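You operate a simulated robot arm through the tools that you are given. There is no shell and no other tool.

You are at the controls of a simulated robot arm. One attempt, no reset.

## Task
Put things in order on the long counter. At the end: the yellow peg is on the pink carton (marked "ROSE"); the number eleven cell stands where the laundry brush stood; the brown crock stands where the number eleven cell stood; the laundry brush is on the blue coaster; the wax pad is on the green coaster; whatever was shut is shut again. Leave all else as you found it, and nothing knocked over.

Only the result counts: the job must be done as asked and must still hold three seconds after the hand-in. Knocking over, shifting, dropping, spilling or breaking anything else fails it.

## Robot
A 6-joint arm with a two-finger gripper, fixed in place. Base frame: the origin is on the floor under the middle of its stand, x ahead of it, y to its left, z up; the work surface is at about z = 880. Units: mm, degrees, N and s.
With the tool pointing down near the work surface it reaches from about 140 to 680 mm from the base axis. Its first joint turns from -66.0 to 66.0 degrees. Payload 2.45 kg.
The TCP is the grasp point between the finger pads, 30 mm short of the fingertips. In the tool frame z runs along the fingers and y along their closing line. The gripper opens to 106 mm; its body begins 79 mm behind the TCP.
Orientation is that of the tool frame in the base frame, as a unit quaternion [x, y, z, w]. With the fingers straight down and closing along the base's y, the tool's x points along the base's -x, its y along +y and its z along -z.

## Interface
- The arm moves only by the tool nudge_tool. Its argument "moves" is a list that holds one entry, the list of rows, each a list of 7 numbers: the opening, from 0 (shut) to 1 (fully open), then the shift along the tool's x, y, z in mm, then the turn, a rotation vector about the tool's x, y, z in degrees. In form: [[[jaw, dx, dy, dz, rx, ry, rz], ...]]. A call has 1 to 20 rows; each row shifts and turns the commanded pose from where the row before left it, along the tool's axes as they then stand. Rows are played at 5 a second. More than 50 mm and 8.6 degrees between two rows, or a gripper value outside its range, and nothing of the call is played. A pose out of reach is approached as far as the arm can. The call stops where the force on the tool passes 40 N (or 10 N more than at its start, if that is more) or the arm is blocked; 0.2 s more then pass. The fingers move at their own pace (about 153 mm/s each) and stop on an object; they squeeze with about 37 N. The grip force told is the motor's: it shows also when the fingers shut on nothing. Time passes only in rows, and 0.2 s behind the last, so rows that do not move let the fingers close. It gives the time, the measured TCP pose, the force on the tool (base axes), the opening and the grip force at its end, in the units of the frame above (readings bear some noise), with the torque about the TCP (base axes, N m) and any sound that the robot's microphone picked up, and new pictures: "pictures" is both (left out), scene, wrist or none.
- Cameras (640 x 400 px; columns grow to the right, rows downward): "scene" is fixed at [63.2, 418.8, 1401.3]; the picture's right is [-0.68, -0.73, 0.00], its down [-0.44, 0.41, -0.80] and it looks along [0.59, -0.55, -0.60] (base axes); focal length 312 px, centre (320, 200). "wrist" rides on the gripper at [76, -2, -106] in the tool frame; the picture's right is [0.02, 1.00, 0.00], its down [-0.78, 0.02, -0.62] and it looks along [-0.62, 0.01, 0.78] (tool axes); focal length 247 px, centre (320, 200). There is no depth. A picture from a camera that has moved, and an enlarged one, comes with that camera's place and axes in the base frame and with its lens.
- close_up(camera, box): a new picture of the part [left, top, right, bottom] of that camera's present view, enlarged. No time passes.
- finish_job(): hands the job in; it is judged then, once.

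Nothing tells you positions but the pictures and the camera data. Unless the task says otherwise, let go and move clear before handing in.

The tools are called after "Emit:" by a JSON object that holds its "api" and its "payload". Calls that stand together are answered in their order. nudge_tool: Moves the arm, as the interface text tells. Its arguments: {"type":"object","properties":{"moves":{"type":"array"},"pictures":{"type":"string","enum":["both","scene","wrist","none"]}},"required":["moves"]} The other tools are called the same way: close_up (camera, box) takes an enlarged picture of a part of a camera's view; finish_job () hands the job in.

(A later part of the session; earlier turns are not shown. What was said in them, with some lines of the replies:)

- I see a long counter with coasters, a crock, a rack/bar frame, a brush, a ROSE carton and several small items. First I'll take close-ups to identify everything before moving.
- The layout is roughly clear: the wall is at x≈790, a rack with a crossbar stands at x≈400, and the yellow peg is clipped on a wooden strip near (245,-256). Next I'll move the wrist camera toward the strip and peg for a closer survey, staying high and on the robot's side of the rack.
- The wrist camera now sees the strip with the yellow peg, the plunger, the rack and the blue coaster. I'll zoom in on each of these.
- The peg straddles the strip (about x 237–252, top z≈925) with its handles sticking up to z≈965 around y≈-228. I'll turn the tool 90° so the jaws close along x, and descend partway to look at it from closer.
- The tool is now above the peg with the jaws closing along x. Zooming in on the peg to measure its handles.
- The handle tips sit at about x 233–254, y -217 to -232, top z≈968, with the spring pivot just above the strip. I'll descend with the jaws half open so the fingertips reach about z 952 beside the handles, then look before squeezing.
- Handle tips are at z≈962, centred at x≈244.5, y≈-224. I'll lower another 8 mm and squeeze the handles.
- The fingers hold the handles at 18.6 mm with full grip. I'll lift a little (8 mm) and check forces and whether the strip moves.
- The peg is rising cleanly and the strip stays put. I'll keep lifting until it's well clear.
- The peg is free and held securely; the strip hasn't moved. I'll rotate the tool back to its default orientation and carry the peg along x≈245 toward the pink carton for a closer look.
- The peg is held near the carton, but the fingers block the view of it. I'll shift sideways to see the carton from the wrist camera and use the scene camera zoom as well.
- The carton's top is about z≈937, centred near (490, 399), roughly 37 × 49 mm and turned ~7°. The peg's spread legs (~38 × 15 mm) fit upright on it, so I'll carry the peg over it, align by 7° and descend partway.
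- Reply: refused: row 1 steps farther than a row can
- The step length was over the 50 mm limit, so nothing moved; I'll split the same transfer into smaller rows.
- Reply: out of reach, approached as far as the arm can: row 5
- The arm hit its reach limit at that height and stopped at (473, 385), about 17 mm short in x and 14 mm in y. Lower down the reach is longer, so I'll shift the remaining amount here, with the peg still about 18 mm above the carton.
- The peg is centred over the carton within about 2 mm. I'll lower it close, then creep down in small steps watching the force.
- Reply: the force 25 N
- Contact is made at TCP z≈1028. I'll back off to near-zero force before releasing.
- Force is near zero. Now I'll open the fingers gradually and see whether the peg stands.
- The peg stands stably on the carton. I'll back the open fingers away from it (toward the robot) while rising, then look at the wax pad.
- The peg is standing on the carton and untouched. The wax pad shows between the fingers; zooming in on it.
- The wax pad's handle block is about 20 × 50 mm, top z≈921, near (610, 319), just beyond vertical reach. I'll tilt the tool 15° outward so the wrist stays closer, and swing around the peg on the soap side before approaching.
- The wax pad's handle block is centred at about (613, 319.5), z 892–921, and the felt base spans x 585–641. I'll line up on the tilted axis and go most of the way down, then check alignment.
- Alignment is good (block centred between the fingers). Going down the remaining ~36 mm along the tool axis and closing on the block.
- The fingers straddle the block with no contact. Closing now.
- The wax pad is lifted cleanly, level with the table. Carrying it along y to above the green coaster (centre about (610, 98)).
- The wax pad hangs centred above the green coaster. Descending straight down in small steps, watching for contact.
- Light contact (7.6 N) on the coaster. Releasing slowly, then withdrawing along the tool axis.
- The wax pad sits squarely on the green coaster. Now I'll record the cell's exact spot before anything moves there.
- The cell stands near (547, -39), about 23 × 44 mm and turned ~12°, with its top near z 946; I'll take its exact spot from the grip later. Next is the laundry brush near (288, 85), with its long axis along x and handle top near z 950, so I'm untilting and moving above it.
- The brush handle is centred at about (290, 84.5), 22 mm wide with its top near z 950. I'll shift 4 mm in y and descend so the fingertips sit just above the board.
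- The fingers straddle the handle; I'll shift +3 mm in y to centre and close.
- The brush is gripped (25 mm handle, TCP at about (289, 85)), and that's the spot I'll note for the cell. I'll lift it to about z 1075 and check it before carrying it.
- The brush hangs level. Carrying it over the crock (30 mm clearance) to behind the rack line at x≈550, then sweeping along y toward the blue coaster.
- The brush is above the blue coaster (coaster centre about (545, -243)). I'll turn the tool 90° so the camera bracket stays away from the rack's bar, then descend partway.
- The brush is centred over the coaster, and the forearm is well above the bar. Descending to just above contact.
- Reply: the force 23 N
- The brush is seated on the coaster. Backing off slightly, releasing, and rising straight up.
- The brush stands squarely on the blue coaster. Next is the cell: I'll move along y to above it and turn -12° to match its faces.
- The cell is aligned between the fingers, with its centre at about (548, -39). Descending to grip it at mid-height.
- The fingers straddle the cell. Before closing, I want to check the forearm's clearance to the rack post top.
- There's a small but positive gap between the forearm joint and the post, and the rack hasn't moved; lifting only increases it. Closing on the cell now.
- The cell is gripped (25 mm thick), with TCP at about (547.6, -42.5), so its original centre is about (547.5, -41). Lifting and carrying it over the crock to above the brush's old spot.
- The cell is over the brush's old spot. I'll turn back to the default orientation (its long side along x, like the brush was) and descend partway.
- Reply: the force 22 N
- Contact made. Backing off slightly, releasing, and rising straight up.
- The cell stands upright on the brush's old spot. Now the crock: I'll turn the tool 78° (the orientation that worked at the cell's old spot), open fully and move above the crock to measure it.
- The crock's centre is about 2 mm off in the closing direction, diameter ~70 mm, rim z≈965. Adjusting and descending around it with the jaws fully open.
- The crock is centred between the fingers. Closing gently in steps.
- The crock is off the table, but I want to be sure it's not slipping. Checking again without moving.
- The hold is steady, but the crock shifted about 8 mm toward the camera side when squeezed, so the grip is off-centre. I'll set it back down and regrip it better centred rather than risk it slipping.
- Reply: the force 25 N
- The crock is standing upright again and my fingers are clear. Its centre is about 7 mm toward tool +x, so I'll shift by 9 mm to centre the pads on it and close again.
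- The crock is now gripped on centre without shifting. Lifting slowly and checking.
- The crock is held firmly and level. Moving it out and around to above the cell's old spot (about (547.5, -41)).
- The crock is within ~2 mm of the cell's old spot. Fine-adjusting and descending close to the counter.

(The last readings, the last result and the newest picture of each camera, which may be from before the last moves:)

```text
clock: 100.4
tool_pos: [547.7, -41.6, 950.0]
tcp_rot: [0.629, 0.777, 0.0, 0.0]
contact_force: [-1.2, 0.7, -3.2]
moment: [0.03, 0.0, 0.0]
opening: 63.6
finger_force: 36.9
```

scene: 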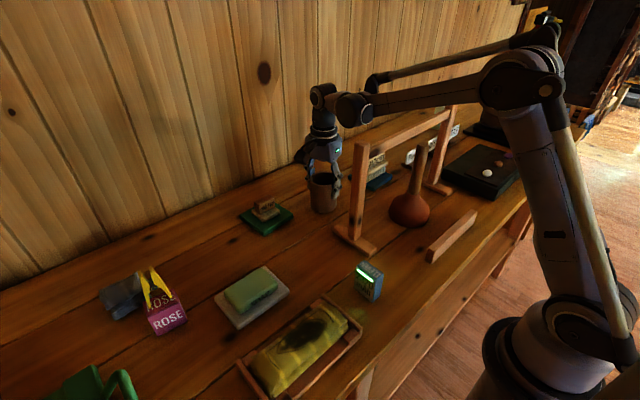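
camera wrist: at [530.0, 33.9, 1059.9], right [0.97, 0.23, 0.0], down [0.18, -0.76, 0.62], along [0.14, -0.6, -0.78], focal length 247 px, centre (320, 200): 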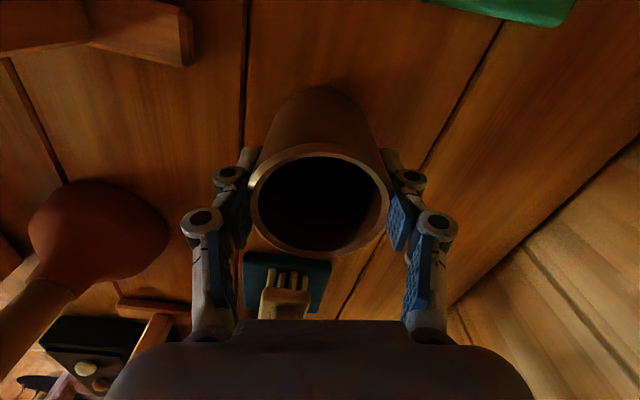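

Emit:
{"api": "nudge_tool", "payload": {"moves": [[[0.5, 0, 0, 1, 0, 0, 0], [0.5, 0, 0, 0, 0, 0, 0]]], "pictures": "none"}}

Emit:
{"api": "nudge_tool", "payload": {"moves": [[[0.5, 0, 0, 0.7, 0, 0, 0], [0.5, 0, 0, 0, 0, 0, 0]]], "pictures": "none"}}

Emit:
{"api": "close_up", "payload": {"camera": "scene", "box": [290, 140, 370, 230]}}

```text
clock: 101.0
tool_pos: [548.2, -40.5, 949.1]
tcp_rot: [0.63, 0.777, 0.0, 0.0]
contact_force: [0.5, 0.8, -3.9]
moment: [0.03, 0.0, 0.03]
opening: 63.4
finger_force: 36.6
```

```text
clock: 101.6
tool_pos: [549.9, -40.9, 949.3]
tcp_rot: [0.63, 0.777, 0.001, 0.0]
contact_force: [0.5, 0.0, 9.7]
moment: [-0.05, 0.12, -0.01]
opening: 63.4
finger_force: 37.2
```

```text
4.44 times, centred on (330, 185) of scene
camera zoom: at [63.0, 418.8, 1401.3], right [-0.68, -0.73, 0.0], down [-0.44, 0.41, -0.8], along [0.59, -0.55, -0.6], focal length 1386 px, centre (276, 267)
```

zoom: 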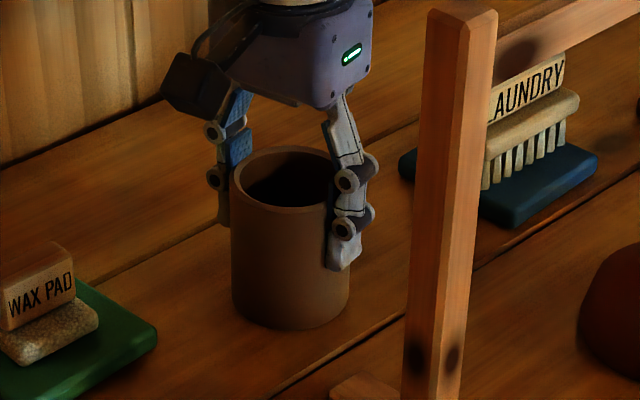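

Contact with the counter. Easing off and releasing gradually.

Emit:
{"api": "nudge_tool", "payload": {"moves": [[[0.5, 0, 0, -0.4, 0, 0, 0], [0.5, 0, 0, 0, 0, 0, 0], [0.6, 0, 0, 0, 0, 0, 0], [0.615, 0, 0, 0, 0, 0, 0], [0.63, 0, 0, 0, 0, 0, 0], [0.66, 0, 0, 0, 0, 0, 0], [0.72, 0, 0, 0, 0, 0, 0], [0.8, 0, 0, 0, 0, 0, 0], [0.9, 0, 0, 0, 0, 0, 0], [1.0, 0, 0, 0, 0, 0, 0], [1.0, 0, 0, 0, 0, 0, 0]]]}}

Emit:
{"api": "close_up", "payload": {"camera": "scene", "box": [290, 140, 370, 230]}}

Emit:
{"api": "close_up", "payload": {"camera": "wrist", "box": [180, 60, 460, 280]}}

```text
clock: 104.0
tool_pos: [547.9, -39.9, 949.3]
tcp_rot: [0.629, 0.777, 0.001, 0.0]
contact_force: [-0.3, -0.6, -0.9]
moment: [-0.01, -0.03, 0.06]
opening: 105.8
finger_force: 0.0
camera wrist: at [531.0, 34.1, 1054.5], right [0.97, 0.23, 0.0], down [0.18, -0.76, 0.62], along [0.14, -0.6, -0.78], focal length 247 px, centre (320, 200)
```

scene: 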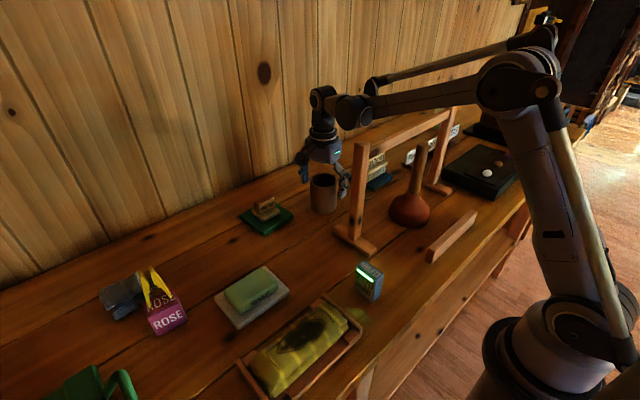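
wrist: 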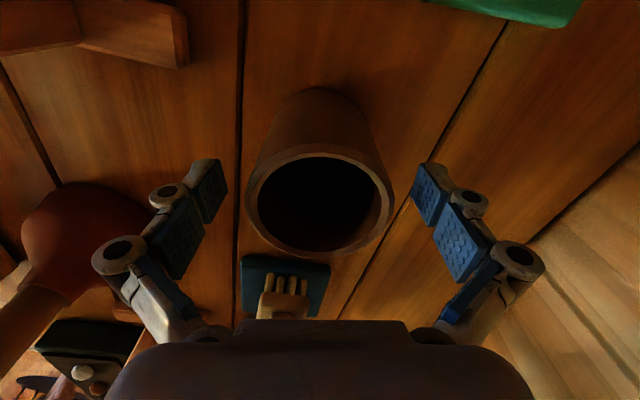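

```text
4.44 times, centred on (330, 185) of scene
camera zoom: at [63.2, 418.8, 1401.3], right [-0.68, -0.73, 0.0], down [-0.44, 0.41, -0.8], along [0.59, -0.55, -0.6], focal length 1386 px, centre (276, 267)
```

zoom: 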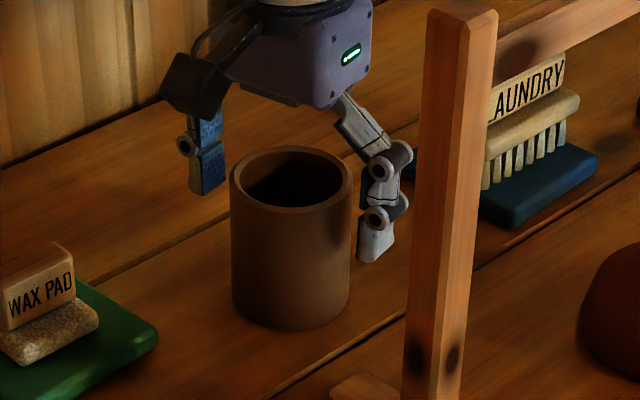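

```text
1.82 times, centred on (320, 170) of wrist
camera zoom: at [531.0, 34.1, 1054.5], right [0.97, 0.23, 0.0], down [0.18, -0.76, 0.62], along [0.14, -0.6, -0.78], focal length 449 px, centre (320, 254)
```

zoom: 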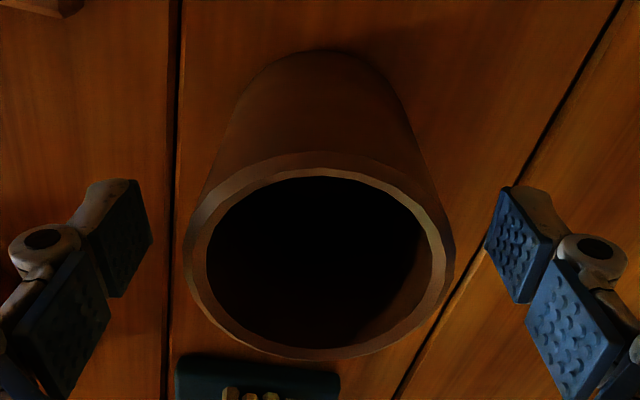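

The crock stands upright at the cell's old spot and the fingers are clear of it. Rising straight up, then checking the whole scene.

Emit:
{"api": "nudge_tool", "payload": {"moves": [[[1.0, 0, 0, -12, 0, 0, 0], [1.0, 0, 0, -25, 0, 0, 0], [1.0, 0, 0, -40, 0, 0, 0], [1.0, 0, 0, -45, 0, 0, 0], [1.0, 41.4, 8.8, 0, 0, 0, 0], [1.0, 41.4, 8.8, 0, 0, 0, 0], [1.0, 41.4, 8.8, 0, 0, 0, 0], [1.0, 9, -42.2, -10, 0, 0, 0], [1.0, 9, -42.2, -10, 0, 0, 0], [1.0, 9, -42.2, -10, 0, 0, 0], [1.0, 9, -42.2, -10, 0, 0, 0], [1.0, 9, -42.2, -10, 0, 0, 0], [1.0, 0, 0, 0, 0, 0, 0]]]}}

Emit:
{"api": "close_up", "payload": {"camera": "scene", "box": [80, 140, 400, 340]}}

Emit:
{"api": "close_up", "payload": {"camera": "wrist", "box": [0, 0, 640, 400]}}

```text
clock: 106.8
tool_pos: [330.6, 87.9, 1120.9]
tcp_rot: [0.63, 0.777, 0.0, 0.001]
contact_force: [-0.6, -0.8, -0.4]
moment: [-0.01, -0.02, -0.01]
opening: 106.2
finger_force: 0.0
camera wrist: at [312.8, 162.2, 1226.1], right [0.97, 0.23, 0.0], down [0.18, -0.76, 0.62], along [0.14, -0.6, -0.78], focal length 247 px, centre (320, 200)
```

scene: 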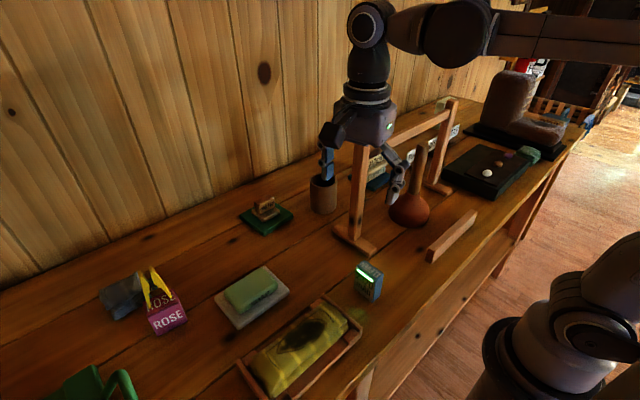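
wrist: 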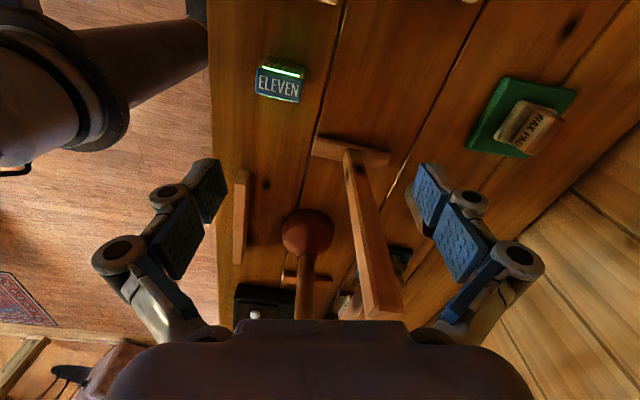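

```text
2.00 times, centred on (240, 240) of scene
camera zoom: at [63.1, 418.8, 1401.3], right [-0.68, -0.73, 0.0], down [-0.44, 0.41, -0.8], along [0.59, -0.55, -0.6], focal length 624 px, centre (480, 120)
```

zoom: 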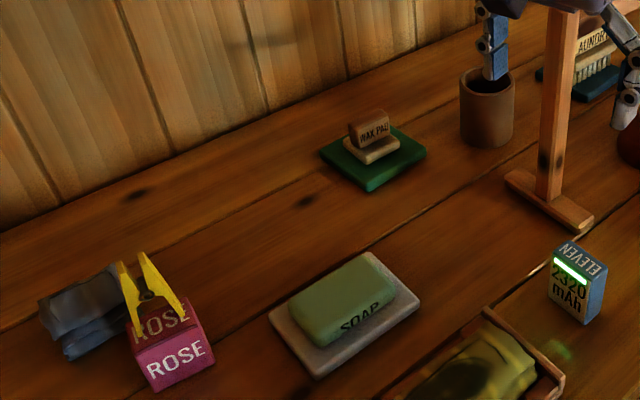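

```text
1.00 times, centred on (320, 200) of wrist (not enlarged: the box is as wide or as high as the picture)
camera zoom: at [312.8, 162.2, 1226.1], right [0.97, 0.23, 0.0], down [0.18, -0.76, 0.62], along [0.14, -0.6, -0.78], focal length 247 px, centre (320, 200)
```

zoom: 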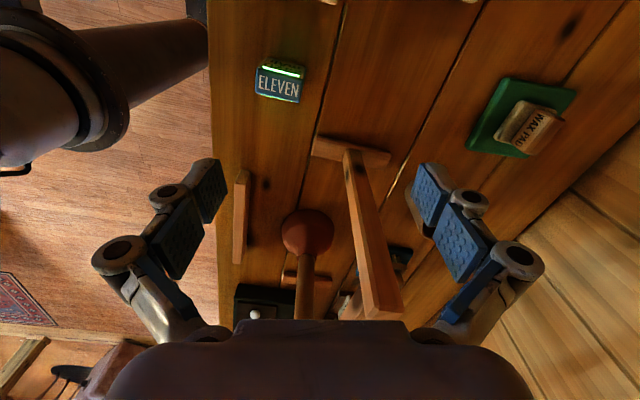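

Everything looks in place. I'll retreat to roughly the starting pose and take a last unobstructed look at each item.

Emit:
{"api": "nudge_tool", "payload": {"moves": [[[1.0, 0, 0, -30, 0, 0, -7.8], [1.0, 0, 0, -30, 0, 0, -7.8], [1.0, 0, 0, 0, 0, 0, -7.8], [1.0, 0, 0, 0, 0, 0, -7.8], [1.0, 0, 0, 0, 0, 0, -7.8], [1.0, 0, 0, 0, 0, 0, -7.8], [1.0, 0, 0, 0, 0, 0, -7.8], [1.0, 0, 0, 0, 0, 0, -7.8], [1.0, 0, 0, 0, 0, 0, -7.8], [1.0, 0, 0, 0, 0, 0, -7.8], [1.0, 40, 0, 0, 0, 0, 0], [1.0, 0, 0, 0, 0, 0, 0]]]}}

Emit:
{"api": "close_up", "payload": {"camera": "scene", "box": [280, 140, 480, 310]}}

Emit:
{"api": "close_up", "payload": {"camera": "scene", "box": [90, 180, 310, 350]}}

Emit:
{"api": "close_up", "payload": {"camera": "wrist", "box": [60, 60, 600, 300]}}

```text
clock: 109.4
tool_pos: [292.8, 85.1, 1181.6]
tcp_rot: [0.0, 1.0, 0.0, 0.0]
contact_force: [0.1, -0.9, 0.3]
moment: [-0.01, 0.01, -0.02]
opening: 106.0
finger_force: 0.1
camera wrist: at [215.4, 84.1, 1287.0], right [-0.02, 1.0, 0.0], down [0.78, 0.02, 0.62], along [0.62, 0.01, -0.78], focal length 247 px, centre (320, 200)
```

scene: 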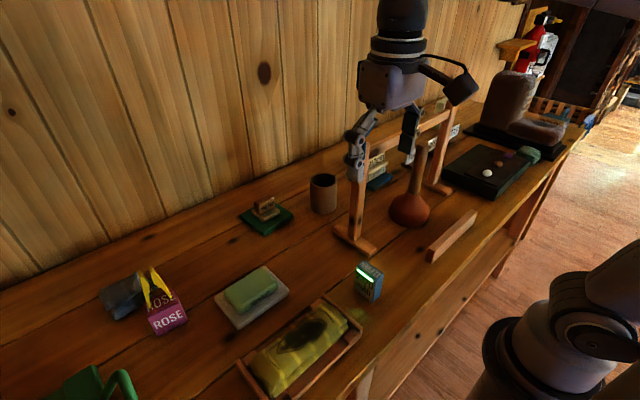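
wrist: 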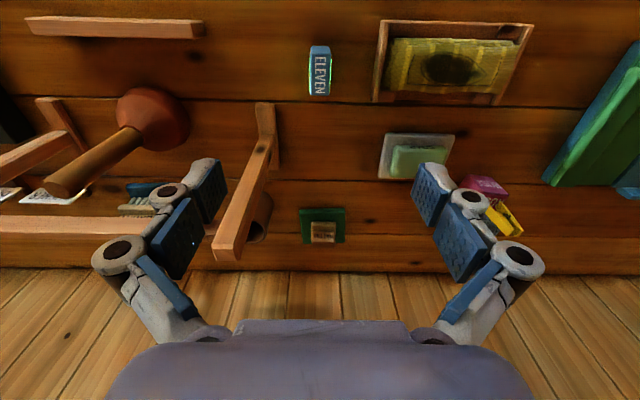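

```text
2.35 times, centred on (380, 225) of scene
camera zoom: at [63.2, 418.8, 1401.3], right [-0.68, -0.73, 0.0], down [-0.44, 0.41, -0.8], along [0.59, -0.55, -0.6], focal length 734 px, centre (179, 141)
```

zoom: 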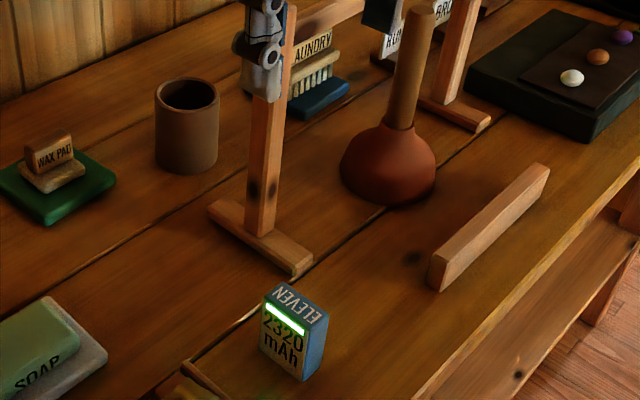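

```text
2.35 times, centred on (200, 265) of scene
camera zoom: at [63.2, 418.8, 1401.3], right [-0.68, -0.73, 0.0], down [-0.44, 0.41, -0.8], along [0.59, -0.55, -0.6], focal length 734 px, centre (602, 47)
```

zoom: 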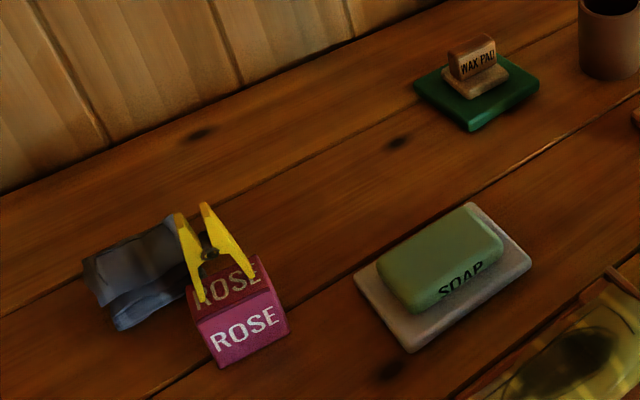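

```text
1.19 times, centred on (330, 180) of wrist
camera zoom: at [215.4, 84.1, 1287.0], right [-0.02, 1.0, 0.0], down [0.78, 0.02, 0.62], along [0.62, 0.01, -0.78], focal length 293 px, centre (308, 224)
```

zoom: 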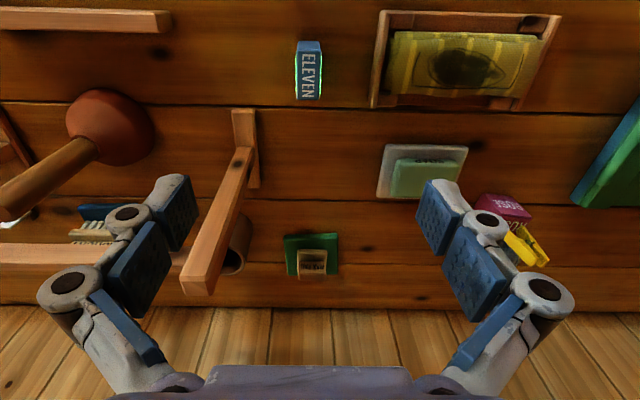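

Everything looks right; one last comparison of the wooden strip with its original view to be sure it didn't shift.

Emit:
{"api": "close_up", "payload": {"camera": "scene", "box": [420, 190, 490, 270]}}

Emit:
{"api": "close_up", "payload": {"camera": "scene", "box": [325, 240, 405, 320]}}

Emit:
{"api": "close_up", "payload": {"camera": "scene", "box": [295, 165, 355, 225]}}

```text
5.00 times, centred on (455, 230) of scene
camera zoom: at [63.2, 418.8, 1401.3], right [-0.68, -0.73, 0.0], down [-0.44, 0.41, -0.8], along [0.59, -0.55, -0.6], focal length 1560 px, centre (-355, 50)
```

zoom: 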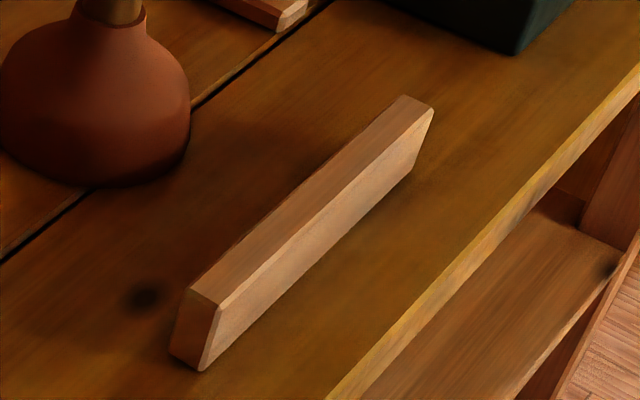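

```text
5.00 times, centred on (365, 280) of scene
camera zoom: at [63.2, 418.8, 1401.3], right [-0.68, -0.73, 0.0], down [-0.44, 0.41, -0.8], along [0.59, -0.55, -0.6], focal length 1560 px, centre (95, -200)
```

zoom: 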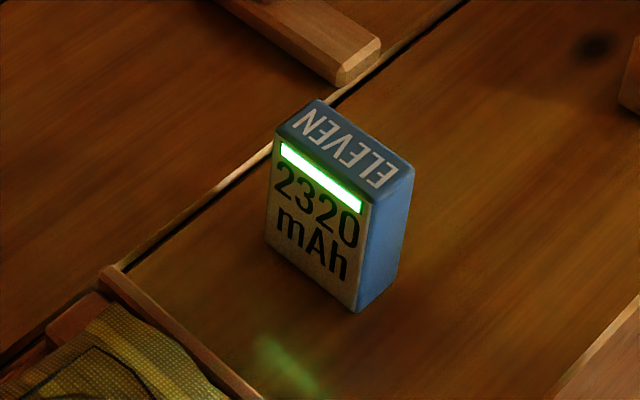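

```text
6.67 times, centred on (325, 195) of scene
camera zoom: at [63.2, 418.8, 1401.3], right [-0.68, -0.73, 0.0], down [-0.44, 0.41, -0.8], along [0.59, -0.55, -0.6], focal length 2080 px, centre (287, 233)
```

zoom: 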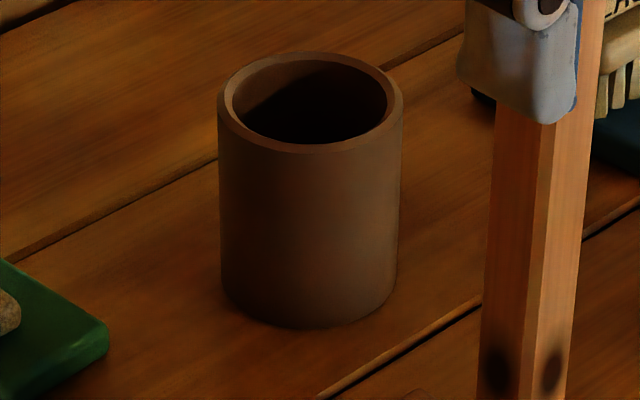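

All five items are where they should be, the strip and the rack are unmoved, nothing was opened, and the gripper is empty and clear. Handing in the job.

Emit:
{"api": "finish_job", "payload": {}}

```text
The job is handed in.
```

I've handed in the job with all five moves done; I haven't seen the verdict on it. My last close-ups, just before hand-in, showed:

- **Yellow peg:** standing upright on the pink "ROSE" carton. It has been steady there since I let go, but it rests on narrow legs, so it is the least stable of the five.
- **Number eleven cell:** upright where the laundry brush stood, with its long side along x as the brush had.
- **Brown crock:** upright where the cell stood, its base about 2–3 mm from the cell's old centre.
- **Laundry brush:** on the blue coaster, turned 90° from how it stood so the gripper's camera stayed clear of the rack's bar.
- **Wax pad:** on the green coaster.

The crock shifted about 8 mm in the first grip. I set it back down, gripped it again on centre and then moved it.

I opened nothing, so nothing needed shutting. The wooden strip the peg came off matches its original picture, and nothing else looked shifted or knocked over. The gripper was empty and clear of everything at hand-in.
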